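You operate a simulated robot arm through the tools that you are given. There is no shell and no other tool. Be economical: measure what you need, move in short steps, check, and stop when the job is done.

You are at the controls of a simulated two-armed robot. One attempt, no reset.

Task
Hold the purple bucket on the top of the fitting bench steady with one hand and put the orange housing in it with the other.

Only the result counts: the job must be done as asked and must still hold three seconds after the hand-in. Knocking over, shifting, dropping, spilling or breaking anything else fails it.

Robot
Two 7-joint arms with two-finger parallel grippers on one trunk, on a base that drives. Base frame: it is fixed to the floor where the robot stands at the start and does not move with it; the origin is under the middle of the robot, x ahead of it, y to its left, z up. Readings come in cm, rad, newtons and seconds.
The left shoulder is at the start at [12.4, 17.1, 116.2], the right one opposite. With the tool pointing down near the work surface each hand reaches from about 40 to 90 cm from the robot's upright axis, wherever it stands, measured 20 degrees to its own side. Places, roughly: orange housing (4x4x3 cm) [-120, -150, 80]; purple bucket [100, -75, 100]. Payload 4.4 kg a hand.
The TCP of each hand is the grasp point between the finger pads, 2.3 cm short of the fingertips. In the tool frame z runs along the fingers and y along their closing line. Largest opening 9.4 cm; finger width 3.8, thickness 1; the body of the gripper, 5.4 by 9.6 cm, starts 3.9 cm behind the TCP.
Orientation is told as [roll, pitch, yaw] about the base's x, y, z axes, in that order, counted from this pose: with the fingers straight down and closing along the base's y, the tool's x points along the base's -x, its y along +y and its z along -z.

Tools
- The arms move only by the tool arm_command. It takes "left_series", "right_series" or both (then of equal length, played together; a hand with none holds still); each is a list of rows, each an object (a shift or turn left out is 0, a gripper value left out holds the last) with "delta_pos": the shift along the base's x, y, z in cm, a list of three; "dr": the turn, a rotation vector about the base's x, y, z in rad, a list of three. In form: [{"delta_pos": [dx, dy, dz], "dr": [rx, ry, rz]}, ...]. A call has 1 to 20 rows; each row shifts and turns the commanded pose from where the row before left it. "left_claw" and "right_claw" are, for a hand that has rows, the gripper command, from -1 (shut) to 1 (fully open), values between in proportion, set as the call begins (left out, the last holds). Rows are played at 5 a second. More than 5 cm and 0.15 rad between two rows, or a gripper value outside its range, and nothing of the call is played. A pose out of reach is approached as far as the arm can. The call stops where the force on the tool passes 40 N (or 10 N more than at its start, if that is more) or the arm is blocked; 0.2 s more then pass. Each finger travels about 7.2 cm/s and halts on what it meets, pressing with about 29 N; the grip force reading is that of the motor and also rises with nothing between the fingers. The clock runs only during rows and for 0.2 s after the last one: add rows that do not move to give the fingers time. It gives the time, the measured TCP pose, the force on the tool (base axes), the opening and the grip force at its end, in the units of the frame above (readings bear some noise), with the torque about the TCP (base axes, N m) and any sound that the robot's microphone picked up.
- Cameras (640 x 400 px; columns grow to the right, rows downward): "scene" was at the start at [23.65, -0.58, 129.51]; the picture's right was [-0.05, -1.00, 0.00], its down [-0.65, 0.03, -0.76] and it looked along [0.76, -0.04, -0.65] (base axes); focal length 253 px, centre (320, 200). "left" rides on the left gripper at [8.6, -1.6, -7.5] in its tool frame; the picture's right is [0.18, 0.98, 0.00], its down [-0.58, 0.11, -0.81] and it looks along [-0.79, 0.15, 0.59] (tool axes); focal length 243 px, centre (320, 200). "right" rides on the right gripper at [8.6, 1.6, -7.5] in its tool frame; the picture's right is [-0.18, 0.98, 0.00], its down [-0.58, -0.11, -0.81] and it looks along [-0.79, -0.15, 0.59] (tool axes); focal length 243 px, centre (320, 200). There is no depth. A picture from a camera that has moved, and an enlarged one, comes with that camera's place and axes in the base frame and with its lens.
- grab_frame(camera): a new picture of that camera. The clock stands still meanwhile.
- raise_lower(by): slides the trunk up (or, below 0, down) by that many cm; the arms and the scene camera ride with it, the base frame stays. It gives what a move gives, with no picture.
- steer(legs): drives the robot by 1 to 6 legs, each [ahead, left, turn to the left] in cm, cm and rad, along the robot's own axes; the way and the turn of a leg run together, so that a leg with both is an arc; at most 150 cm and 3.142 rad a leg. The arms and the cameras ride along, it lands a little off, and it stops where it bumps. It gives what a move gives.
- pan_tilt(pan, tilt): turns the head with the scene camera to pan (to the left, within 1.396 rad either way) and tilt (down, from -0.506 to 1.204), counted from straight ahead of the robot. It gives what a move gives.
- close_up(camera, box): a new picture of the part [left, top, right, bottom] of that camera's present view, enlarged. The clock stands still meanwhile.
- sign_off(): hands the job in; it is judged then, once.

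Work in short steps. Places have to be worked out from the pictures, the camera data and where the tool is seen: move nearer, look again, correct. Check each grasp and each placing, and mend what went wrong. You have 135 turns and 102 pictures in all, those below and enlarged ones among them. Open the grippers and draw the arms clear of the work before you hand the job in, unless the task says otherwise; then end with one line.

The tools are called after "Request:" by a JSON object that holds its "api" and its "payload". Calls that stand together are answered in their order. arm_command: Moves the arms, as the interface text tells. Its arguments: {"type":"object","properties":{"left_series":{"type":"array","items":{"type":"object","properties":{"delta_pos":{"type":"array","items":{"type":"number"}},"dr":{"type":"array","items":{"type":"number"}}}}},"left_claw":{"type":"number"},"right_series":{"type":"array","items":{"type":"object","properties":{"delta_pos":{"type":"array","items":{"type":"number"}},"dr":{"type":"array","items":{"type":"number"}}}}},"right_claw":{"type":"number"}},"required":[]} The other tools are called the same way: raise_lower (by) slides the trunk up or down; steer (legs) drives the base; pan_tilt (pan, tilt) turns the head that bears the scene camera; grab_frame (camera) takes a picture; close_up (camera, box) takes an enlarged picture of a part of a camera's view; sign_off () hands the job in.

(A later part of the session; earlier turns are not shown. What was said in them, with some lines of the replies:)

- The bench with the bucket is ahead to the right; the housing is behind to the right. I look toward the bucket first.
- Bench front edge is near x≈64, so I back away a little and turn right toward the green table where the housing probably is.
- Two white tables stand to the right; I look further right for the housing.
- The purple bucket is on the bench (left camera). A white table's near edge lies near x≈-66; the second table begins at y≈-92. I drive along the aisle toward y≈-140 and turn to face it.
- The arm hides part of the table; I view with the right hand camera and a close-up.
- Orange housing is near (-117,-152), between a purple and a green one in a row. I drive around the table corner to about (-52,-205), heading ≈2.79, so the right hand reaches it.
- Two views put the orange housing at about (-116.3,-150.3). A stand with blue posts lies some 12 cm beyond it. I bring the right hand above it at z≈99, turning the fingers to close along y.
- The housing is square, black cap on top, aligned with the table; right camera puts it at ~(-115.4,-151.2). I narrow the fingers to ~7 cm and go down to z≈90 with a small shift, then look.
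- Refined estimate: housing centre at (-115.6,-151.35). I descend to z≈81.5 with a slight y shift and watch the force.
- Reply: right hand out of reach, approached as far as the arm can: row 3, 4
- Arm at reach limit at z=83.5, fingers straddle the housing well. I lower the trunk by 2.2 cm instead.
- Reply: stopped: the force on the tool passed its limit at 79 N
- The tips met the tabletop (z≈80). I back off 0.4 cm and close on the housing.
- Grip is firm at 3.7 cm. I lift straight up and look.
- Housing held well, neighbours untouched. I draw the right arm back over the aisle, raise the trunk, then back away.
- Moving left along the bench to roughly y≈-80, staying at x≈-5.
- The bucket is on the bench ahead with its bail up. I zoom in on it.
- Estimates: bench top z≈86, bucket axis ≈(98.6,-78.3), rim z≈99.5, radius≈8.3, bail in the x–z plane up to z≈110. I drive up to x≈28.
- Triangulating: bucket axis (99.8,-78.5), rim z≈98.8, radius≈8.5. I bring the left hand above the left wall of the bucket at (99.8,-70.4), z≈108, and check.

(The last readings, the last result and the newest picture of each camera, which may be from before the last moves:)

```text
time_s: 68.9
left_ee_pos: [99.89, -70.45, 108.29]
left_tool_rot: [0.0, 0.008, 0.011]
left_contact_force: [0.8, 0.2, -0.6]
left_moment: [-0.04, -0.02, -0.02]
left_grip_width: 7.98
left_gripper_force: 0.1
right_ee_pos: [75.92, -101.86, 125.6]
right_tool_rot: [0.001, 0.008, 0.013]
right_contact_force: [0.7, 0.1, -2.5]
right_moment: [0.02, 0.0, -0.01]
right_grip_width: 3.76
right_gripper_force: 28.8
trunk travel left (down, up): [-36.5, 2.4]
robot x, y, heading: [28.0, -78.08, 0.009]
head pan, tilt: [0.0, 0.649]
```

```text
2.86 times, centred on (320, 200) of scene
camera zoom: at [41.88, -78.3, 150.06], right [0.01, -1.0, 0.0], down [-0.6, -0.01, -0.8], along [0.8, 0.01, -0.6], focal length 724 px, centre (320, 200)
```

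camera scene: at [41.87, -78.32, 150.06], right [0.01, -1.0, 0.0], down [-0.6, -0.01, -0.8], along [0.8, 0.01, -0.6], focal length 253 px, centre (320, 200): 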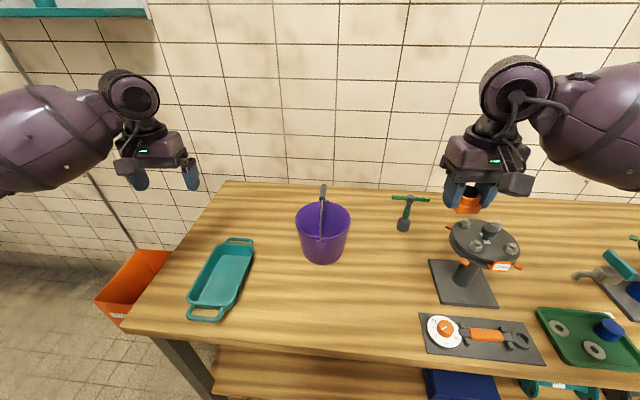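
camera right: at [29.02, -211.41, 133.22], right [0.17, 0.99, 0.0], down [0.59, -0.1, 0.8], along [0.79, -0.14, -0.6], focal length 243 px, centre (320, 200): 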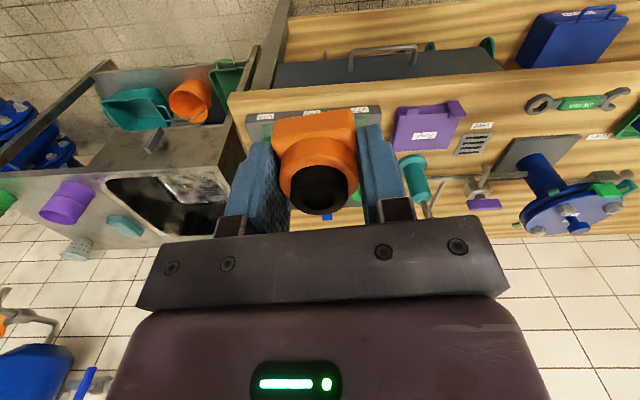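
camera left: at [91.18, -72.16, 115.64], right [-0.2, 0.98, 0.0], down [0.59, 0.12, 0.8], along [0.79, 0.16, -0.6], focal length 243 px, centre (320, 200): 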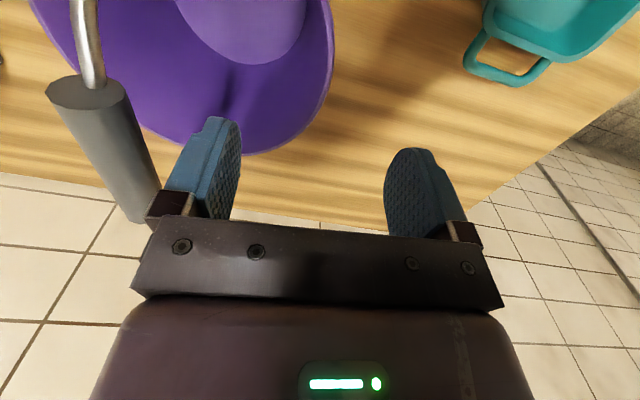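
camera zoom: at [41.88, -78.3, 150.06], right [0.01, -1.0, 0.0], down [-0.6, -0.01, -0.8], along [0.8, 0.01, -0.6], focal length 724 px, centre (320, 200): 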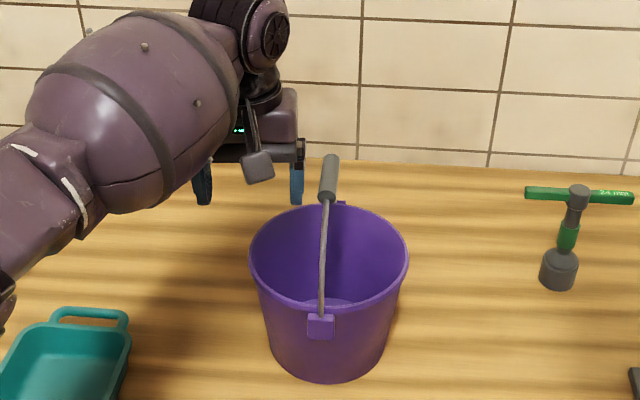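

Left-camera rays confirm the rim's left extreme at y≈-70.0 and axis (100,-78.5). The fingers straddle the wall; I lower 10.5 cm.

Request:
{"api": "arm_command", "payload": {"left_series": [{"delta_pos": [0, 0, -3]}, {"delta_pos": [0, 0, -3]}, {"delta_pos": [0, 0, -2.5]}, {"delta_pos": [0, 0, -2]}, {}]}}

Request:
{"api": "grab_frame", "payload": {"camera": "left"}}

Request:
{"api": "close_up", "payload": {"camera": "scene", "box": [240, 130, 400, 270]}}

```text
time_s: 70.1
left_ee_pos: [99.88, -70.52, 97.95]
left_tool_rot: [0.0, 0.008, 0.013]
left_contact_force: [-0.4, -0.2, 0.6]
left_moment: [0.0, 0.01, 0.01]
left_grip_width: 7.97
left_gripper_force: 0.1
right_ee_pos: [76.0, -101.84, 125.68]
right_tool_rot: [0.002, 0.01, 0.013]
right_contact_force: [0.5, 0.3, -1.6]
right_moment: [0.01, -0.03, 0.0]
right_grip_width: 3.72
right_gripper_force: 29.4
trunk travel left (down, up): [-36.5, 2.4]
robot x, y, heading: [28.0, -78.24, 0.016]
head pan, tilt: [0.0, 0.649]
```

```text
66 pictures are left
camera left: at [91.25, -72.15, 105.27], right [-0.2, 0.98, 0.0], down [0.59, 0.12, 0.8], along [0.79, 0.16, -0.6], focal length 243 px, centre (320, 200)
```

left: 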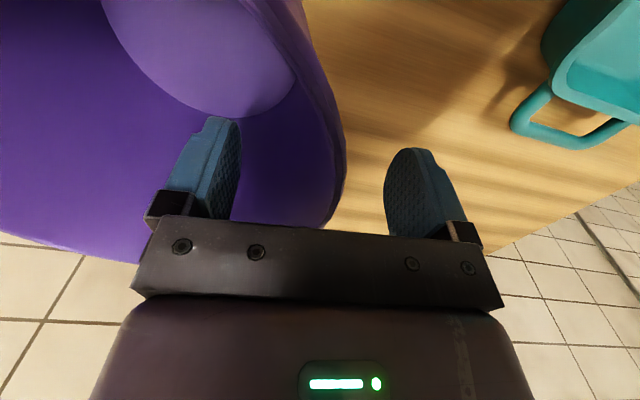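

```text
2.86 times, centred on (320, 200) of scene
camera zoom: at [41.89, -78.29, 150.06], right [0.01, -1.0, 0.0], down [-0.6, -0.01, -0.8], along [0.8, 0.01, -0.6], focal length 724 px, centre (320, 200)
```

zoom: 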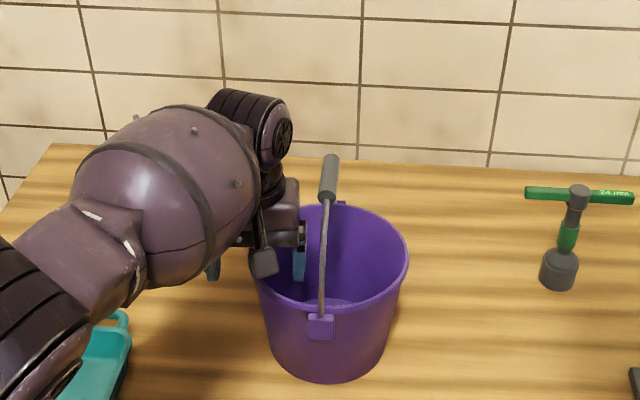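

Inner finger inside, outer outside. Wall midpoint is about y=-70.3; I shift 0.2 cm and close in two stages.

Request:
{"api": "arm_command", "payload": {"left_series": [{"delta_pos": [0, 0.2, 0]}, {}, {}, {}], "left_claw": -0.6}}

Request:
{"api": "grab_frame", "payload": {"camera": "left"}}

```text
time_s: 71.1
left_ee_pos: [100.01, -70.25, 97.98]
left_tool_rot: [0.001, 0.009, 0.013]
left_contact_force: [-0.5, 0.7, 0.1]
left_moment: [-0.04, -0.02, -0.04]
left_grip_width: 1.88
left_gripper_force: 0.1
right_ee_pos: [75.83, -101.88, 125.61]
right_tool_rot: [0.001, 0.008, 0.011]
right_contact_force: [-0.4, 0.3, -2.6]
right_moment: [0.01, 0.01, 0.02]
right_grip_width: 3.74
right_gripper_force: 29.0
trunk travel left (down, up): [-36.5, 2.4]
robot x, y, heading: [27.84, -78.26, 0.011]
head pan, tilt: [0.0, 0.649]
```

```text
64 pictures are left
camera left: at [91.28, -71.91, 105.3], right [-0.2, 0.98, 0.0], down [0.59, 0.12, 0.8], along [0.79, 0.16, -0.6], focal length 243 px, centre (320, 200)
```

left: 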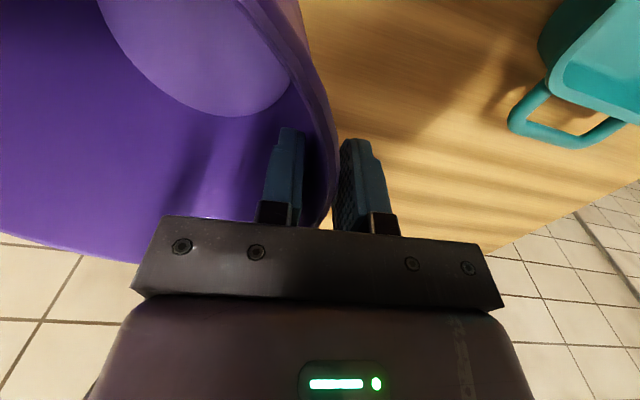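

The outer finger is about at the rim while the inner one still has a gap; shift +0.35 cm in y, then close fully.

Request:
{"api": "arm_command", "payload": {"left_series": [{"delta_pos": [0, 0.35, 0]}, {}]}}

Request:
{"api": "arm_command", "payload": {"left_series": [{}, {}, {}, {}], "left_claw": -1}}

Request:
{"api": "grab_frame", "payload": {"camera": "left"}}

Request:
{"api": "close_up", "payload": {"camera": "scene", "box": [240, 130, 400, 270]}}

```text
time_s: 71.7
left_ee_pos: [99.8, -69.9, 97.95]
left_tool_rot: [0.0, 0.009, 0.014]
left_contact_force: [-0.1, -1.2, 0.7]
left_moment: [-0.01, -0.01, -0.01]
left_grip_width: 1.93
left_gripper_force: 0.3
right_ee_pos: [75.89, -101.87, 125.71]
right_tool_rot: [0.004, 0.009, 0.013]
right_contact_force: [0.0, -0.6, -2.1]
right_moment: [-0.02, -0.04, -0.01]
right_grip_width: 3.74
right_gripper_force: 29.2
trunk travel left (down, up): [-36.5, 2.4]
robot x, y, heading: [27.46, -78.09, 0.012]
head pan, tilt: [0.0, 0.649]
```

```text
time_s: 72.7
left_ee_pos: [99.75, -69.88, 98.04]
left_tool_rot: [0.0, 0.008, 0.012]
left_contact_force: [1.5, 0.0, 6.0]
left_moment: [-1.16, -0.4, 0.42]
left_grip_width: 0.81
left_gripper_force: 29.1
right_ee_pos: [75.9, -101.83, 125.65]
right_tool_rot: [0.002, 0.01, 0.013]
right_contact_force: [-0.2, -0.9, -1.7]
right_moment: [0.02, -0.03, 0.06]
right_grip_width: 3.74
right_gripper_force: 28.9
trunk travel left (down, up): [-36.5, 2.4]
robot x, y, heading: [27.71, -78.47, 0.015]
head pan, tilt: [0.0, 0.649]
```

```text
63 pictures are left
camera left: at [91.22, -71.58, 105.35], right [-0.2, 0.98, 0.0], down [0.59, 0.12, 0.8], along [0.79, 0.16, -0.6], focal length 243 px, centre (320, 200)
```

left: 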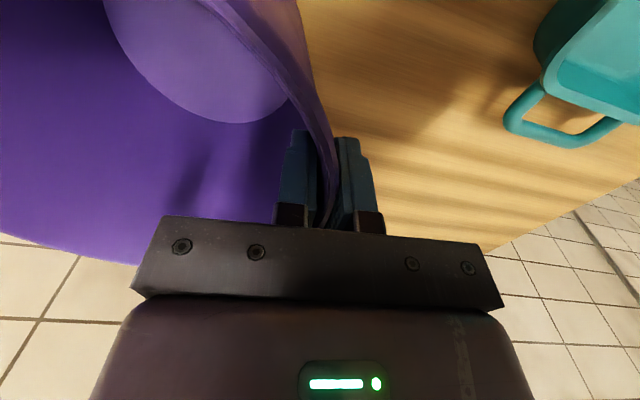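

```text
2.86 times, centred on (320, 200) of scene
camera zoom: at [41.86, -78.32, 150.06], right [0.01, -1.0, 0.0], down [-0.6, -0.01, -0.8], along [0.8, 0.01, -0.6], focal length 724 px, centre (320, 200)
```

zoom: 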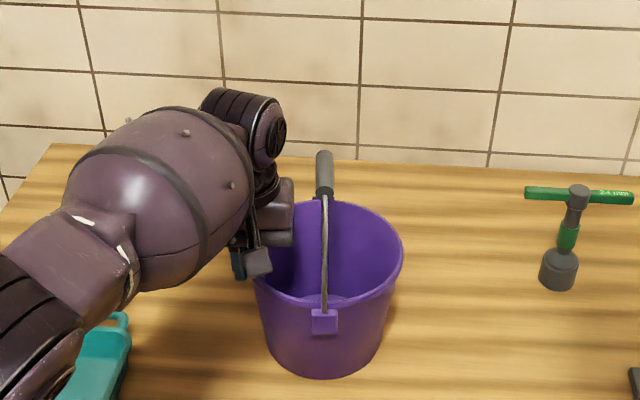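

Bucket is gripped (0.8 cm, 29 N). For placing I'll yaw the right hand +90° so its narrow side faces the bail, then lean it away from the bail by ~0.4 rad. Rotate in place first, raised.

Request:
{"api": "arm_command", "payload": {"right_series": [{"dr": [0, 0, 0.14]}, {"dr": [0, 0, 0.14]}, {"dr": [0, 0, 0.14]}, {"dr": [0, 0, 0.14]}, {"dr": [0, 0, 0.14]}, {"dr": [0, 0, 0.14]}, {"dr": [0, 0, 0.14]}, {"dr": [0, 0, 0.14]}, {"dr": [0, 0, 0.14]}, {"dr": [0, 0, 0.14]}, {"dr": [0, 0, 0.14]}, {}]}}

Request:
{"api": "grab_frame", "payload": {"camera": "scene"}}

```text
time_s: 75.3
left_ee_pos: [99.79, -69.89, 98.01]
left_tool_rot: [0.0, 0.008, 0.012]
left_contact_force: [2.2, 0.5, 6.6]
left_moment: [-1.13, -0.1, 0.36]
left_grip_width: 0.82
left_gripper_force: 28.8
right_ee_pos: [75.94, -101.73, 125.68]
right_tool_rot: [0.002, 0.008, 0.991]
right_contact_force: [0.2, -0.8, -1.4]
right_moment: [-0.02, -0.03, 0.02]
right_grip_width: 3.72
right_gripper_force: 29.3
right hand out of reach, approached as far as the arm can: row 8, 9, 10, 11
trunk travel left (down, up): [-36.5, 2.4]
robot x, y, heading: [27.81, -77.83, 0.013]
head pan, tilt: [0.0, 0.649]
```

```text
61 pictures are left
camera scene: at [41.85, -78.31, 150.06], right [0.01, -1.0, 0.0], down [-0.6, -0.01, -0.8], along [0.8, 0.01, -0.6], focal length 253 px, centre (320, 200)
```

scene: 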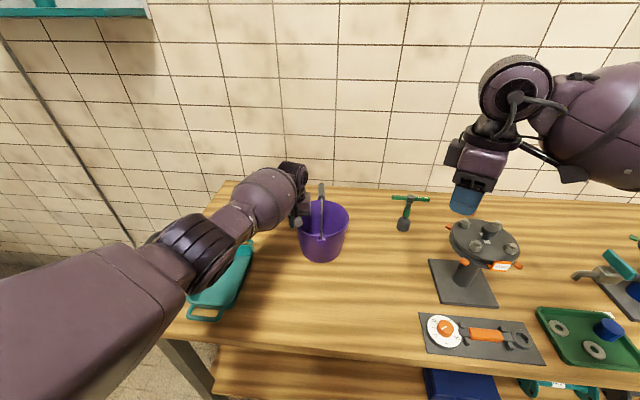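

Yaw stopped at ~1.0 in this arm posture; swinging the arm toward the bucket should free more. I move up to a point right of the bucket, still high.

Request:
{"api": "arm_command", "payload": {"right_series": [{"delta_pos": [3.5, 2, 0]}, {"delta_pos": [3.5, 2, 0]}, {"delta_pos": [3.5, 2, 0]}, {"delta_pos": [3.5, 2, 0]}, {"delta_pos": [3.5, 2, 0]}, {"delta_pos": [3.5, 2, 0]}, {"delta_pos": [2.5, 2, 0]}, {}, {}]}}

Request:
{"api": "grab_frame", "payload": {"camera": "scene"}}

Request:
{"api": "grab_frame", "payload": {"camera": "right"}}

```text
time_s: 77.3
left_ee_pos: [99.78, -69.96, 97.94]
left_tool_rot: [0.0, 0.01, 0.012]
left_contact_force: [0.5, -0.3, 6.9]
left_moment: [-1.14, 0.07, -0.24]
left_grip_width: 0.81
left_gripper_force: 29.2
right_ee_pos: [78.47, -100.19, 125.62]
right_tool_rot: [0.002, 0.01, 0.989]
right_contact_force: [0.1, 0.7, -2.3]
right_moment: [0.0, -0.03, -0.01]
right_grip_width: 3.73
right_gripper_force: 29.1
right hand out of reach, approached as far as the arm can: row 1, 2, 3, 4, 5, 6, 7
trunk travel left (down, up): [-36.5, 2.4]
robot x, y, heading: [27.82, -78.38, 0.012]
head pan, tilt: [0.0, 0.649]
```

```text
60 pictures are left
camera scene: at [41.84, -78.31, 150.06], right [0.01, -1.0, 0.0], down [-0.6, -0.01, -0.8], along [0.8, 0.01, -0.6], focal length 253 px, centre (320, 200)
```

scene: 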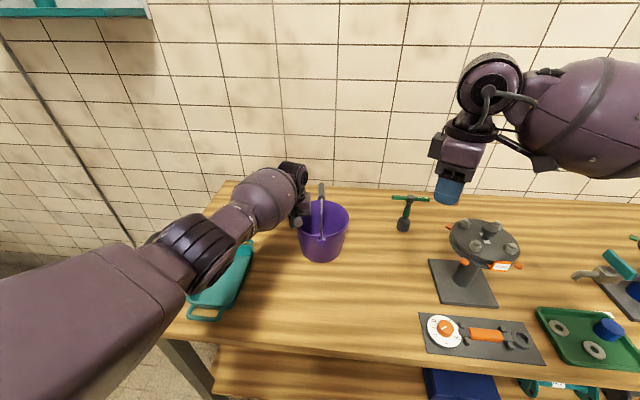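

```text
59 pictures are left
camera right: at [72.45, -106.48, 133.2], right [-0.72, 0.69, 0.0], down [0.42, 0.43, 0.8], along [0.56, 0.58, -0.6], focal length 243 px, centre (320, 200)
```

right: 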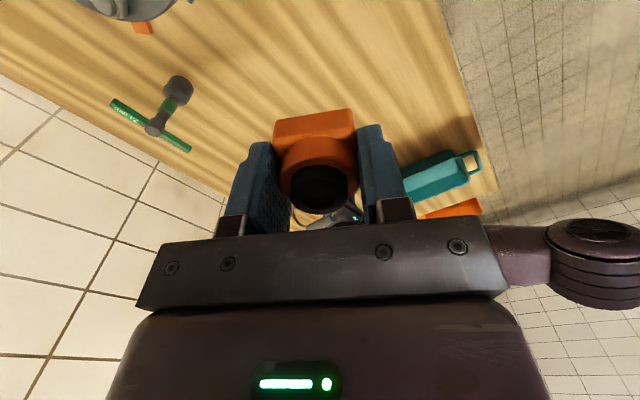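

The yaw limit is blocking the move. I unwind 0.3 rad of yaw and move again.

Request:
{"api": "arm_command", "payload": {"right_series": [{"dr": [0, 0, -0.15]}, {"dr": [0, 0, -0.15]}, {"delta_pos": [3.5, 2, 0]}, {"delta_pos": [3.5, 2, 0]}, {"delta_pos": [3.5, 2, 0]}, {"delta_pos": [3.5, 2, 0]}, {}, {}]}}

```text
time_s: 79.1
left_ee_pos: [99.69, -69.96, 97.96]
left_tool_rot: [-0.001, 0.008, 0.012]
left_contact_force: [1.2, 0.1, 6.8]
left_moment: [-1.14, -0.1, 0.29]
left_grip_width: 0.8
left_gripper_force: 29.2
right_ee_pos: [92.43, -92.16, 125.77]
right_tool_rot: [0.002, 0.009, 0.693]
right_contact_force: [0.3, -0.5, -1.7]
right_moment: [0.0, 0.01, -0.01]
right_grip_width: 3.75
right_gripper_force: 28.9
trunk travel left (down, up): [-36.5, 2.4]
robot x, y, heading: [27.82, -78.27, 0.016]
head pan, tilt: [0.0, 0.649]
```

Now at (92.4,-92.2), yaw 0.69. I add yaw where possible and then the 0.45 rad lean about x (fingers pointing in toward +y).

Request:
{"api": "arm_command", "payload": {"right_series": [{"delta_pos": [2.5, 0, 0], "dr": [0, 0, 0.1]}, {"delta_pos": [2.5, 0, 0], "dr": [0, 0, 0.1]}, {"dr": [0.15, 0, 0]}, {"dr": [0.15, 0, 0]}, {"dr": [0.15, 0, 0]}, {}, {}]}}

Request:
{"api": "grab_frame", "payload": {"camera": "scene"}}

Request:
{"api": "grab_frame", "payload": {"camera": "right"}}

```text
time_s: 80.7
left_ee_pos: [99.81, -69.97, 97.96]
left_tool_rot: [0.001, 0.01, 0.014]
left_contact_force: [-0.6, 3.4, 10.3]
left_moment: [-1.14, 0.28, -0.22]
left_grip_width: 0.78
left_gripper_force: 28.5
right_ee_pos: [90.25, -96.69, 123.96]
right_tool_rot: [0.314, -0.251, 0.656]
right_contact_force: [-0.9, -0.9, -1.6]
right_moment: [0.04, -0.01, 0.0]
right_grip_width: 3.76
right_gripper_force: 28.8
right hand out of reach, approached as far as the arm can: row 1, 2, 5
trunk travel left (down, up): [-36.5, 2.4]
robot x, y, heading: [27.6, -78.28, 0.012]
head pan, tilt: [0.0, 0.649]
```

```text
58 pictures are left
camera scene: at [41.78, -78.43, 150.07], right [0.01, -1.0, 0.0], down [-0.6, -0.01, -0.8], along [0.8, 0.01, -0.6], focal length 253 px, centre (320, 200)
```

scene: 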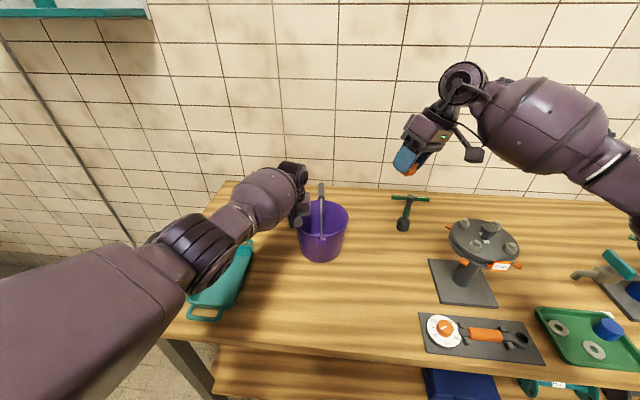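

```text
57 pictures are left
camera right: at [82.51, -103.56, 129.31], right [-0.49, 0.8, 0.34], down [0.52, -0.05, 0.85], along [0.7, 0.59, -0.39], focal length 243 px, centre (320, 200)
```

right: 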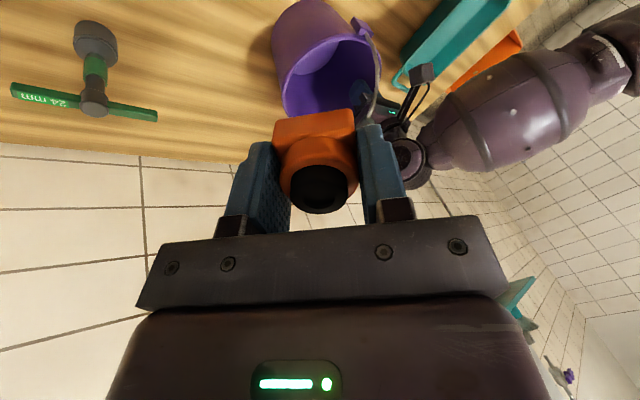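

Yaw is wrist-limited. Plan change: yaw 0 with a ~0.42 rad sideways lean about x gives the same bail clearance. I unwind yaw and pitch and keep the roll.

Request:
{"api": "arm_command", "payload": {"right_series": [{"dr": [0, 0, -0.13]}, {"dr": [0, 0, -0.13]}, {"dr": [0, 0, -0.13]}, {"dr": [0, 0, -0.13]}, {"dr": [0, 0, -0.136]}, {"dr": [0, 0.125, 0]}, {"dr": [0, 0.125, 0]}, {"dr": [0.1, 0, 0]}, {}, {}]}}

```text
time_s: 82.9
left_ee_pos: [99.89, -69.89, 98.01]
left_tool_rot: [0.0, 0.008, 0.013]
left_contact_force: [1.7, 0.0, 7.4]
left_moment: [-1.14, -0.2, 0.38]
left_grip_width: 0.82
left_gripper_force: 29.1
right_ee_pos: [90.25, -96.59, 124.0]
right_tool_rot: [0.415, 0.001, 0.0]
right_contact_force: [0.5, 0.0, -1.8]
right_moment: [-0.01, -0.02, 0.04]
right_grip_width: 3.75
right_gripper_force: 28.8
trunk travel left (down, up): [-36.5, 2.4]
robot x, y, heading: [27.83, -78.18, 0.008]
head pan, tilt: [0.0, 0.649]
```

Orientation reached exactly. Move to (99.8,-86,118) and look.

Request:
{"api": "arm_command", "payload": {"right_series": [{"delta_pos": [3.2, 3.5, -2]}, {"delta_pos": [3.2, 3.5, -2]}, {"delta_pos": [3.2, 3.5, -2]}, {}]}}

Request:
{"api": "grab_frame", "payload": {"camera": "right"}}

Request:
{"api": "close_up", "payload": {"camera": "scene", "box": [240, 110, 460, 270]}}

```text
refused: row 1 steps farther than a row can; nothing moved
```

```text
56 pictures are left
camera right: at [81.54, -98.07, 131.53], right [0.18, 0.9, 0.4], down [0.58, -0.43, 0.69], along [0.79, 0.1, -0.6], focal length 243 px, centre (320, 200)
```

right: 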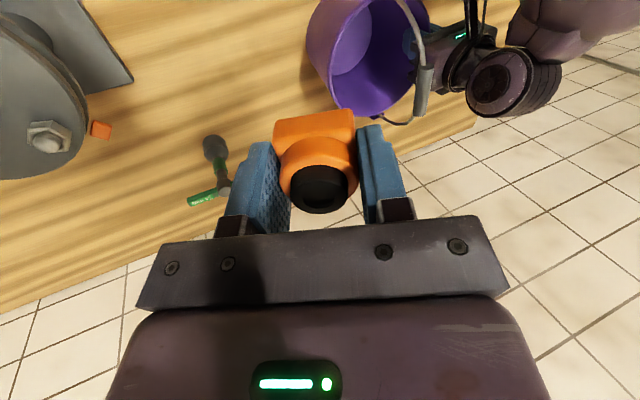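

```text
2.50 times, centred on (350, 190) of scene
camera zoom: at [41.83, -78.32, 150.06], right [0.01, -1.0, 0.0], down [-0.6, -0.01, -0.8], along [0.8, 0.01, -0.6], focal length 633 px, centre (245, 225)
```

zoom: 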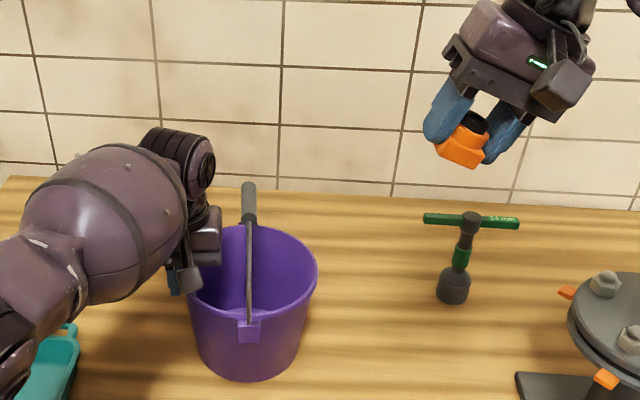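

The step was slightly too long; the posture looks right. Same move in four smaller rows.

Request:
{"api": "arm_command", "payload": {"right_series": [{"delta_pos": [2.4, 2.65, -1.5]}, {"delta_pos": [2.4, 2.65, -1.5]}, {"delta_pos": [2.4, 2.65, -1.5]}, {"delta_pos": [2.4, 2.65, -1.5]}, {}]}}

Request:
{"api": "grab_frame", "payload": {"camera": "right"}}

Request:
{"api": "close_up", "payload": {"camera": "scene", "box": [240, 110, 460, 270]}}

```text
time_s: 84.1
left_ee_pos: [99.85, -70.04, 98.01]
left_tool_rot: [-0.001, 0.01, 0.013]
left_contact_force: [-0.5, 1.2, 7.9]
left_moment: [-1.13, 0.24, -0.29]
left_grip_width: 0.79
left_gripper_force: 28.8
right_ee_pos: [99.95, -86.04, 117.89]
right_tool_rot: [0.415, 0.0, 0.001]
right_contact_force: [-0.2, -0.1, -0.4]
right_moment: [-0.01, 0.01, -0.03]
right_grip_width: 3.75
right_gripper_force: 28.4
trunk travel left (down, up): [-36.5, 2.4]
robot x, y, heading: [27.97, -78.4, 0.012]
head pan, tilt: [0.0, 0.649]
```

```text
54 pictures are left
camera right: at [91.31, -87.56, 125.49], right [0.18, 0.9, 0.4], down [0.58, -0.42, 0.69], along [0.79, 0.1, -0.6], focal length 243 px, centre (320, 200)
```

right: 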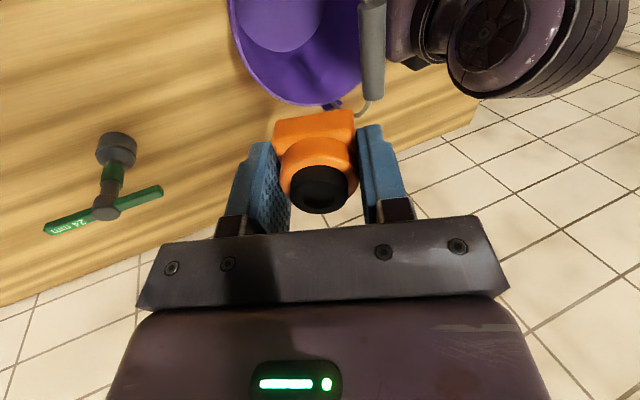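

```text
2.50 times, centred on (350, 190) of scene
camera zoom: at [41.81, -78.36, 150.07], right [0.01, -1.0, 0.0], down [-0.6, -0.01, -0.8], along [0.8, 0.01, -0.6], focal length 633 px, centre (245, 225)
```

zoom: 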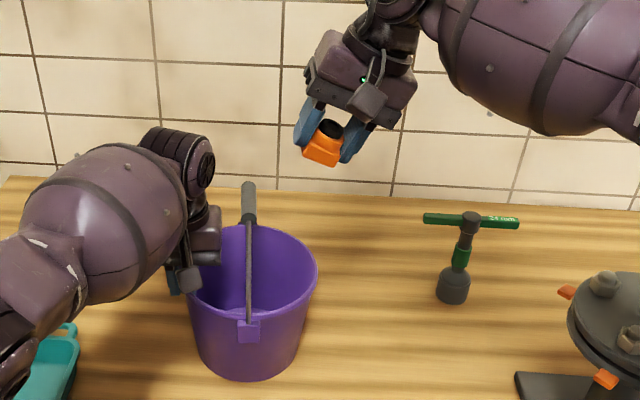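

Bucket axis refined to (100,-77.9). I descend at y≈-85 past the bail grip to z=104, shift to y=-83, and look.

Request:
{"api": "arm_command", "payload": {"right_series": [{"delta_pos": [0, 0.5, -3.5]}, {"delta_pos": [0, 0.5, -3.5]}, {"delta_pos": [0, 0, -3.5]}, {"delta_pos": [0, 0, -3.4]}, {"delta_pos": [0, 1, 0]}, {"delta_pos": [0, 1, 0]}, {}]}}

Request:
{"api": "grab_frame", "payload": {"camera": "right"}}

Request:
{"api": "close_up", "payload": {"camera": "scene", "box": [260, 130, 400, 260]}}

```text
time_s: 85.7
left_ee_pos: [99.82, -69.99, 97.9]
left_tool_rot: [-0.001, 0.009, 0.012]
left_contact_force: [1.9, -0.9, 6.5]
left_moment: [-1.17, -0.12, 0.38]
left_grip_width: 0.79
left_gripper_force: 28.9
right_ee_pos: [99.84, -82.95, 104.04]
right_tool_rot: [0.417, 0.0, 0.0]
right_contact_force: [0.2, 0.3, -1.1]
right_moment: [-0.01, 0.01, 0.01]
right_grip_width: 3.74
right_gripper_force: 29.3
trunk travel left (down, up): [-36.5, 2.4]
robot x, y, heading: [27.55, -78.14, 0.009]
head pan, tilt: [0.0, 0.649]
```

```text
52 pictures are left
camera right: at [91.21, -84.42, 111.57], right [0.18, 0.9, 0.4], down [0.58, -0.42, 0.69], along [0.79, 0.1, -0.6], focal length 243 px, centre (320, 200)
```

right: 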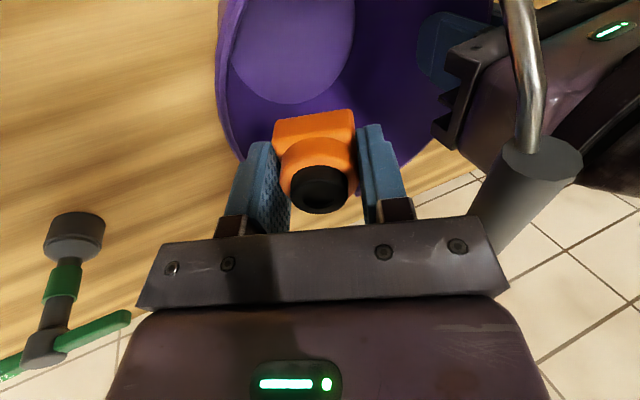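

```text
3.08 times, centred on (330, 195) of scene
camera zoom: at [41.84, -78.31, 150.06], right [0.01, -1.0, 0.0], down [-0.6, -0.01, -0.8], along [0.8, 0.01, -0.6], focal length 780 px, centre (289, 215)
```

zoom: 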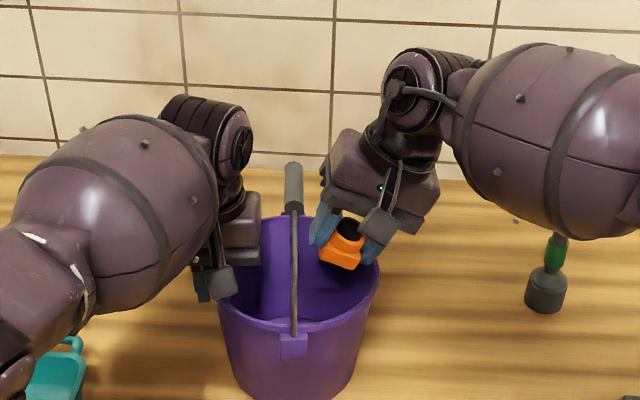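

Well clear of the bail and over the opening. I lower 7 cm into the bucket, checking force.

Request:
{"api": "arm_command", "payload": {"right_series": [{"delta_pos": [0, 0.2, -2]}, {"delta_pos": [0, 0.1, -2]}, {"delta_pos": [0, 0, -1.5]}, {"delta_pos": [0, 0, -1.3]}, {}]}}

Request:
{"api": "grab_frame", "payload": {"camera": "right"}}

Request:
{"api": "close_up", "payload": {"camera": "scene", "box": [260, 130, 400, 260]}}

```text
time_s: 86.8
left_ee_pos: [99.96, -70.37, 98.28]
left_tool_rot: [-0.008, 0.001, 0.009]
left_contact_force: [-2.7, -0.6, 11.0]
left_moment: [-1.21, 0.67, -0.32]
left_grip_width: 0.7
left_gripper_force: 29.3
right_ee_pos: [99.74, -81.89, 97.78]
right_tool_rot: [0.424, -0.007, 0.008]
right_contact_force: [-0.3, 3.8, 1.2]
right_moment: [-0.19, 0.02, -0.1]
right_grip_width: 3.74
right_gripper_force: 28.9
trunk travel left (down, up): [-36.5, 2.4]
robot x, y, heading: [27.88, -78.44, 0.011]
head pan, tilt: [0.0, 0.649]
stopped in row 5 (right hand): the force on the tool passed its limit at 41 N (the readings are from after the stop); the commanded pose is now the measured one
```

```text
50 pictures are left
camera right: at [91.17, -83.51, 105.26], right [0.17, 0.9, 0.41], down [0.58, -0.43, 0.69], along [0.8, 0.11, -0.59], focal length 243 px, centre (320, 200)
```

right: 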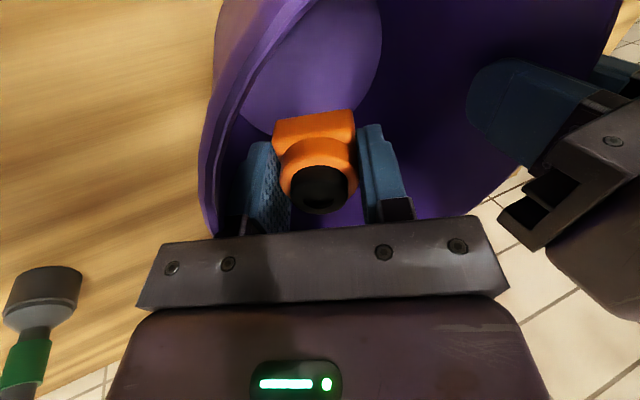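

```text
3.08 times, centred on (330, 195) of scene
camera zoom: at [41.81, -78.24, 150.04], right [0.01, -1.0, 0.0], down [-0.6, -0.01, -0.8], along [0.8, 0.01, -0.6], focal length 780 px, centre (289, 215)
```

zoom: 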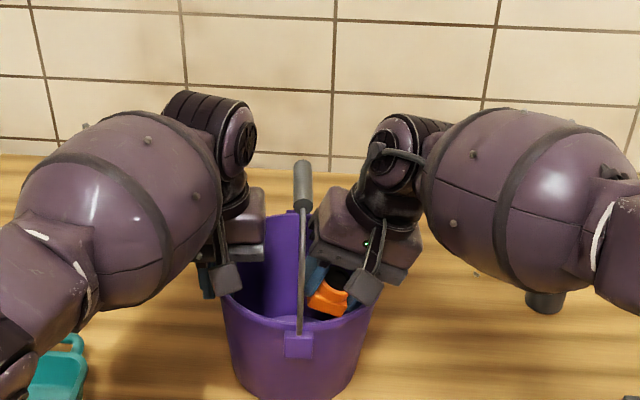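

The gripper bar touched the right rim lightly; forces are low again. I lift 0.8 cm to relieve it, then recheck before release.

Request:
{"api": "arm_command", "payload": {"right_series": [{"delta_pos": [0, 0.2, 0.8]}, {}]}}

Request:
{"api": "grab_frame", "payload": {"camera": "right"}}

Request:
{"api": "grab_frame", "payload": {"camera": "left"}}

```text
time_s: 87.5
left_ee_pos: [99.89, -70.26, 98.21]
left_tool_rot: [-0.006, 0.002, 0.01]
left_contact_force: [-1.9, 3.4, 9.4]
left_moment: [-1.17, -0.01, -0.21]
left_grip_width: 0.67
left_gripper_force: 28.6
right_ee_pos: [99.8, -81.82, 98.53]
right_tool_rot: [0.423, -0.008, 0.007]
right_contact_force: [0.0, -0.4, -1.4]
right_moment: [-0.01, 0.01, 0.02]
right_grip_width: 3.72
right_gripper_force: 29.3
trunk travel left (down, up): [-36.5, 2.4]
robot x, y, heading: [27.73, -78.44, 0.01]
head pan, tilt: [0.0, 0.649]
```

```text
48 pictures are left
camera right: at [91.17, -83.42, 105.98], right [0.18, 0.9, 0.4], down [0.58, -0.43, 0.69], along [0.8, 0.11, -0.59], focal length 243 px, centre (320, 200)
```

right: 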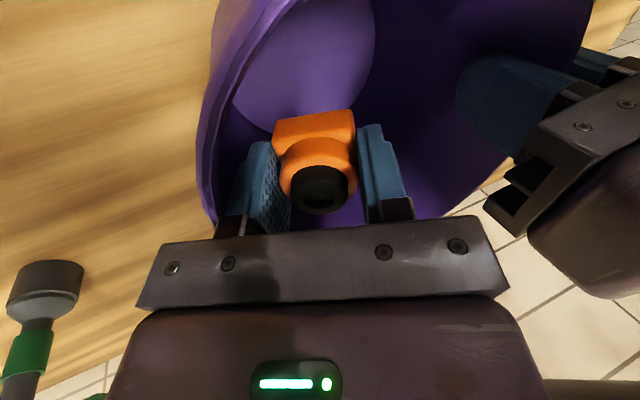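

```text
47 pictures are left
camera left: at [91.22, -71.85, 105.57], right [-0.19, 0.98, -0.01], down [0.58, 0.12, 0.8], along [0.79, 0.15, -0.59], focal length 243 px, centre (320, 200)
```

left: 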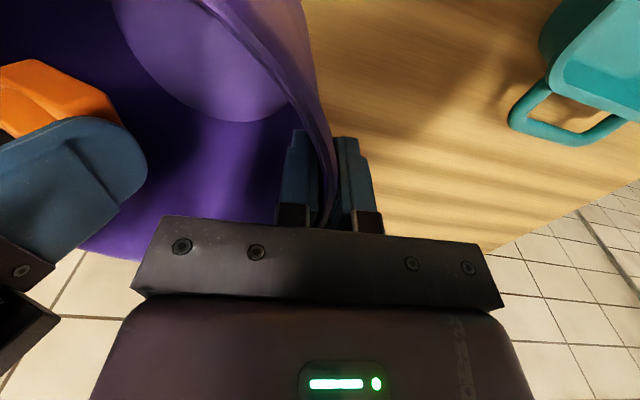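

The housing is inside the opening, free of contact. I open the right fingers slightly to drop it in.

Request:
{"api": "arm_command", "payload": {"right_series": [{}, {}, {}, {}], "right_claw": 0.1}}

Request:
{"api": "grab_frame", "payload": {"camera": "right"}}

```text
time_s: 88.5
left_ee_pos: [99.97, -70.27, 98.35]
left_tool_rot: [-0.01, 0.002, 0.009]
left_contact_force: [4.5, -4.5, 12.7]
left_moment: [-1.2, -0.49, 0.67]
left_grip_width: 0.69
left_gripper_force: 28.6
right_ee_pos: [99.9, -81.8, 98.59]
right_tool_rot: [0.424, -0.008, 0.008]
right_contact_force: [0.6, 9.3, 4.5]
right_moment: [-0.31, 0.12, -0.12]
right_grip_width: 4.74
right_gripper_force: 0.0
trunk travel left (down, up): [-36.5, 2.4]
robot x, y, heading: [27.66, -78.51, 0.012]
head pan, tilt: [0.0, 0.649]
```

```text
46 pictures are left
camera right: at [91.15, -83.34, 106.05], right [0.17, 0.9, 0.41], down [0.58, -0.43, 0.69], along [0.8, 0.11, -0.59], focal length 243 px, centre (320, 200)
```

right: 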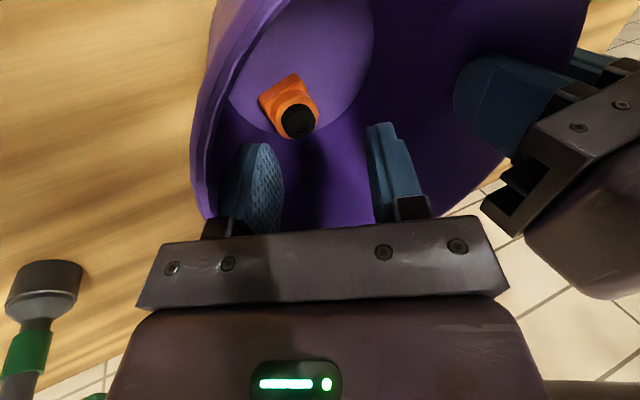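

The housing lies upright on the bucket floor; one finger leans lightly on the wall. I close the fingers, ease away from the bail, and rise out.

Request:
{"api": "arm_command", "payload": {"right_series": [{}, {}, {}, {"delta_pos": [0, -0.6, 0.6]}, {"delta_pos": [0, -1, 1.5]}, {"delta_pos": [0, -1, 2]}, {"delta_pos": [0, -1, 3]}, {"delta_pos": [0, -1, 4]}, {"delta_pos": [0, -1, 4]}, {"delta_pos": [0, -2, 4]}, {}], "right_claw": -0.6}}

Request:
{"api": "grab_frame", "payload": {"camera": "right"}}

Request:
{"api": "close_up", "payload": {"camera": "scene", "box": [240, 110, 460, 270]}}

```text
time_s: 90.8
left_ee_pos: [99.86, -70.39, 98.08]
left_tool_rot: [-0.008, 0.004, 0.008]
left_contact_force: [1.7, 0.1, 5.8]
left_moment: [-1.13, -0.29, 0.34]
left_grip_width: 0.72
left_gripper_force: 29.2
right_ee_pos: [99.81, -89.7, 117.62]
right_tool_rot: [0.421, -0.009, 0.007]
right_contact_force: [0.4, -0.1, 0.6]
right_moment: [-0.02, 0.0, 0.01]
right_grip_width: 1.85
right_gripper_force: 0.1
trunk travel left (down, up): [-36.5, 2.4]
robot x, y, heading: [27.64, -78.15, 0.014]
head pan, tilt: [0.0, 0.649]
```

```text
45 pictures are left
camera right: at [91.08, -91.3, 125.09], right [0.17, 0.9, 0.4], down [0.58, -0.43, 0.69], along [0.8, 0.11, -0.6], focal length 243 px, centre (320, 200)
```

right: 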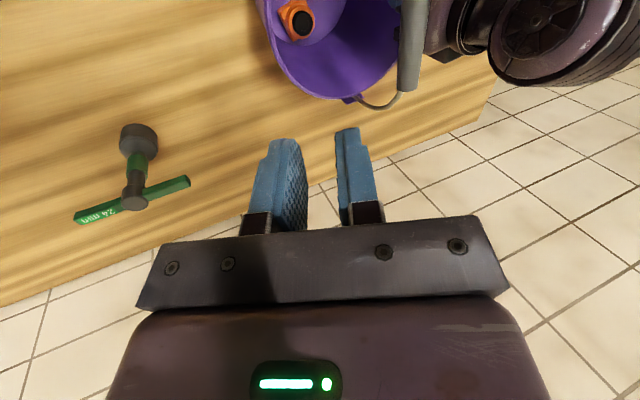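

```text
2.50 times, centred on (350, 190) of scene
camera zoom: at [41.86, -78.24, 150.05], right [0.01, -1.0, 0.0], down [-0.6, -0.01, -0.8], along [0.8, 0.01, -0.6], focal length 633 px, centre (245, 225)
```

zoom: 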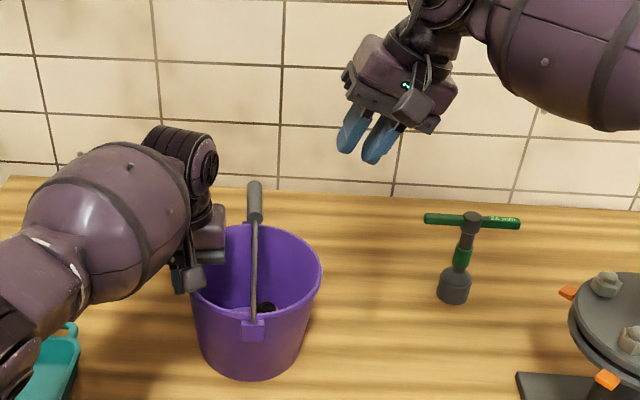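

Housing is in, bucket upright. Now I release the left hand, then raise it straight up.

Request:
{"api": "arm_command", "payload": {"left_series": [{}, {}, {}, {}], "left_claw": -0.1}}

Request:
{"api": "grab_frame", "payload": {"camera": "left"}}

```text
time_s: 91.8
left_ee_pos: [100.05, -70.41, 98.22]
left_tool_rot: [-0.007, 0.006, 0.01]
left_contact_force: [-0.4, 0.2, -0.5]
left_moment: [-0.01, 0.01, -0.03]
left_grip_width: 4.24
left_gripper_force: 0.0
right_ee_pos: [99.88, -89.77, 117.48]
right_tool_rot: [0.423, -0.007, 0.008]
right_contact_force: [-0.2, -0.8, 0.0]
right_moment: [-0.02, 0.02, -0.02]
right_grip_width: 1.88
right_gripper_force: 0.0
trunk travel left (down, up): [-36.5, 2.4]
robot x, y, heading: [27.82, -78.35, 0.012]
head pan, tilt: [0.0, 0.649]
```

```text
43 pictures are left
camera left: at [91.25, -71.9, 105.52], right [-0.19, 0.98, -0.01], down [0.58, 0.12, 0.8], along [0.79, 0.15, -0.6], focal length 243 px, centre (320, 200)
```

left: 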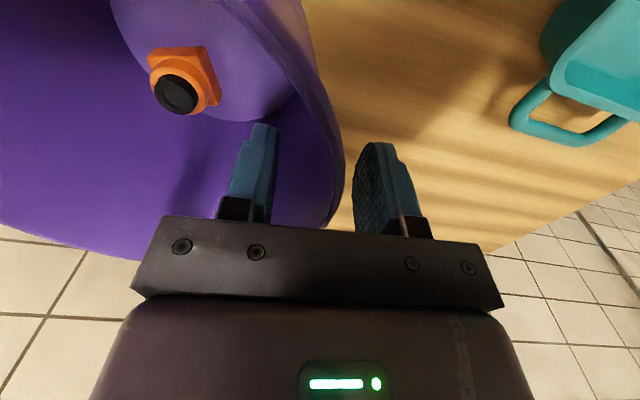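

Both fingers are free of the wall. I raise the left hand straight up, then pull both hands back toward their sides and open the right gripper.

Request:
{"api": "arm_command", "payload": {"left_series": [{"delta_pos": [0, 0, 3]}, {"delta_pos": [0, 0, 4]}, {"delta_pos": [0, 0, 4]}, {"delta_pos": [0, 0, 4]}, {"delta_pos": [0, 0, 4]}, {"delta_pos": [0, 0, 4]}, {"delta_pos": [-2.5, 4, 0]}, {"delta_pos": [-2.5, 4, 0]}, {"delta_pos": [-2.5, 4, 0]}, {"delta_pos": [-2.5, 4, 0]}, {}], "right_series": [{"delta_pos": [0, -2, 2]}, {"delta_pos": [-2, -2, 2]}, {"delta_pos": [-3, -2, 1]}, {"delta_pos": [-3, -2, 0]}, {"delta_pos": [-3, -2, 0]}, {"delta_pos": [-3, 0, 0]}, {}, {}, {}, {}, {}], "right_claw": 1}}

Request:
{"api": "grab_frame", "payload": {"camera": "scene"}}

Request:
{"api": "close_up", "payload": {"camera": "scene", "box": [280, 175, 370, 270]}}

```text
time_s: 94.2
left_ee_pos: [89.87, -54.39, 121.21]
left_tool_rot: [-0.004, 0.003, 0.008]
left_contact_force: [0.3, 0.0, 0.1]
left_moment: [0.02, 0.0, -0.02]
left_grip_width: 4.22
left_gripper_force: 0.0
right_ee_pos: [85.97, -99.56, 122.46]
right_tool_rot: [0.424, -0.005, 0.007]
right_contact_force: [-0.3, 0.1, 0.3]
right_moment: [0.0, 0.02, -0.02]
right_grip_width: 9.37
right_gripper_force: 0.0
trunk travel left (down, up): [-36.5, 2.4]
robot x, y, heading: [27.4, -78.45, 0.011]
head pan, tilt: [0.0, 0.649]
```

```text
42 pictures are left
camera scene: at [41.99, -78.43, 150.05], right [0.01, -1.0, 0.0], down [-0.6, -0.01, -0.8], along [0.8, 0.01, -0.61], focal length 253 px, centre (320, 200)
```

scene: 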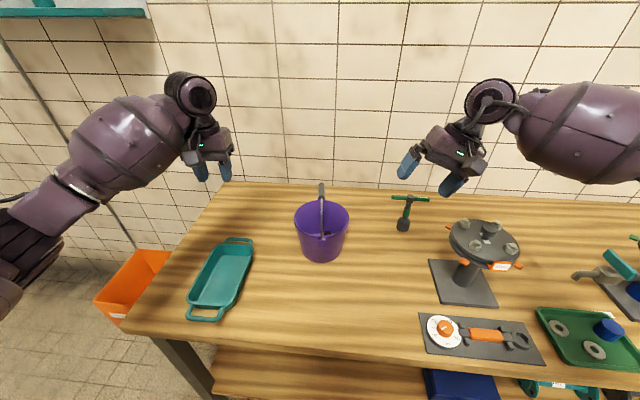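

```text
4.21 times, centred on (325, 222) of scene
camera zoom: at [41.99, -78.43, 150.05], right [0.01, -1.0, 0.0], down [-0.6, -0.01, -0.8], along [0.8, 0.01, -0.61], focal length 1067 px, centre (299, 105)
```

zoom: 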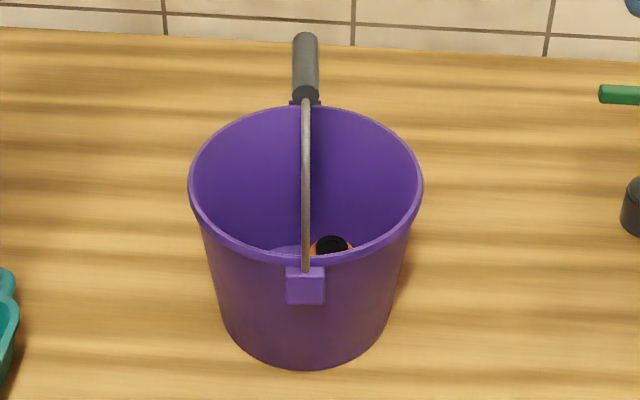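

The bucket stands upright with the housing inside and nothing else was disturbed. I open the left gripper fully and then hand in.

Request:
{"api": "arm_command", "payload": {"left_series": [{}, {}, {}, {}, {}], "left_claw": 1}}

Request:
{"api": "sign_off", "payload": {}}

```text
time_s: 95.5
left_ee_pos: [89.94, -54.27, 121.27]
left_tool_rot: [-0.008, 0.006, 0.009]
left_contact_force: [0.6, -0.3, -0.4]
left_moment: [-0.01, 0.0, 0.01]
left_grip_width: 9.41
left_gripper_force: 0.1
right_ee_pos: [85.7, -99.47, 122.56]
right_tool_rot: [0.422, -0.008, 0.006]
right_contact_force: [0.4, -0.8, 0.8]
right_moment: [-0.04, -0.02, 0.0]
right_grip_width: 9.4
right_gripper_force: 0.1
trunk travel left (down, up): [-36.5, 2.4]
robot x, y, heading: [27.7, -78.16, 0.009]
head pan, tilt: [0.0, 0.649]
```

```text
The job is handed in.
```

The orange housing is in the purple bucket: the left hand held the rim while the right let the housing drop the last few centimetres. The bucket is upright on the bench, about half a centimetre from where it stood, both grippers are open and clear, and I saw nothing else disturbed.
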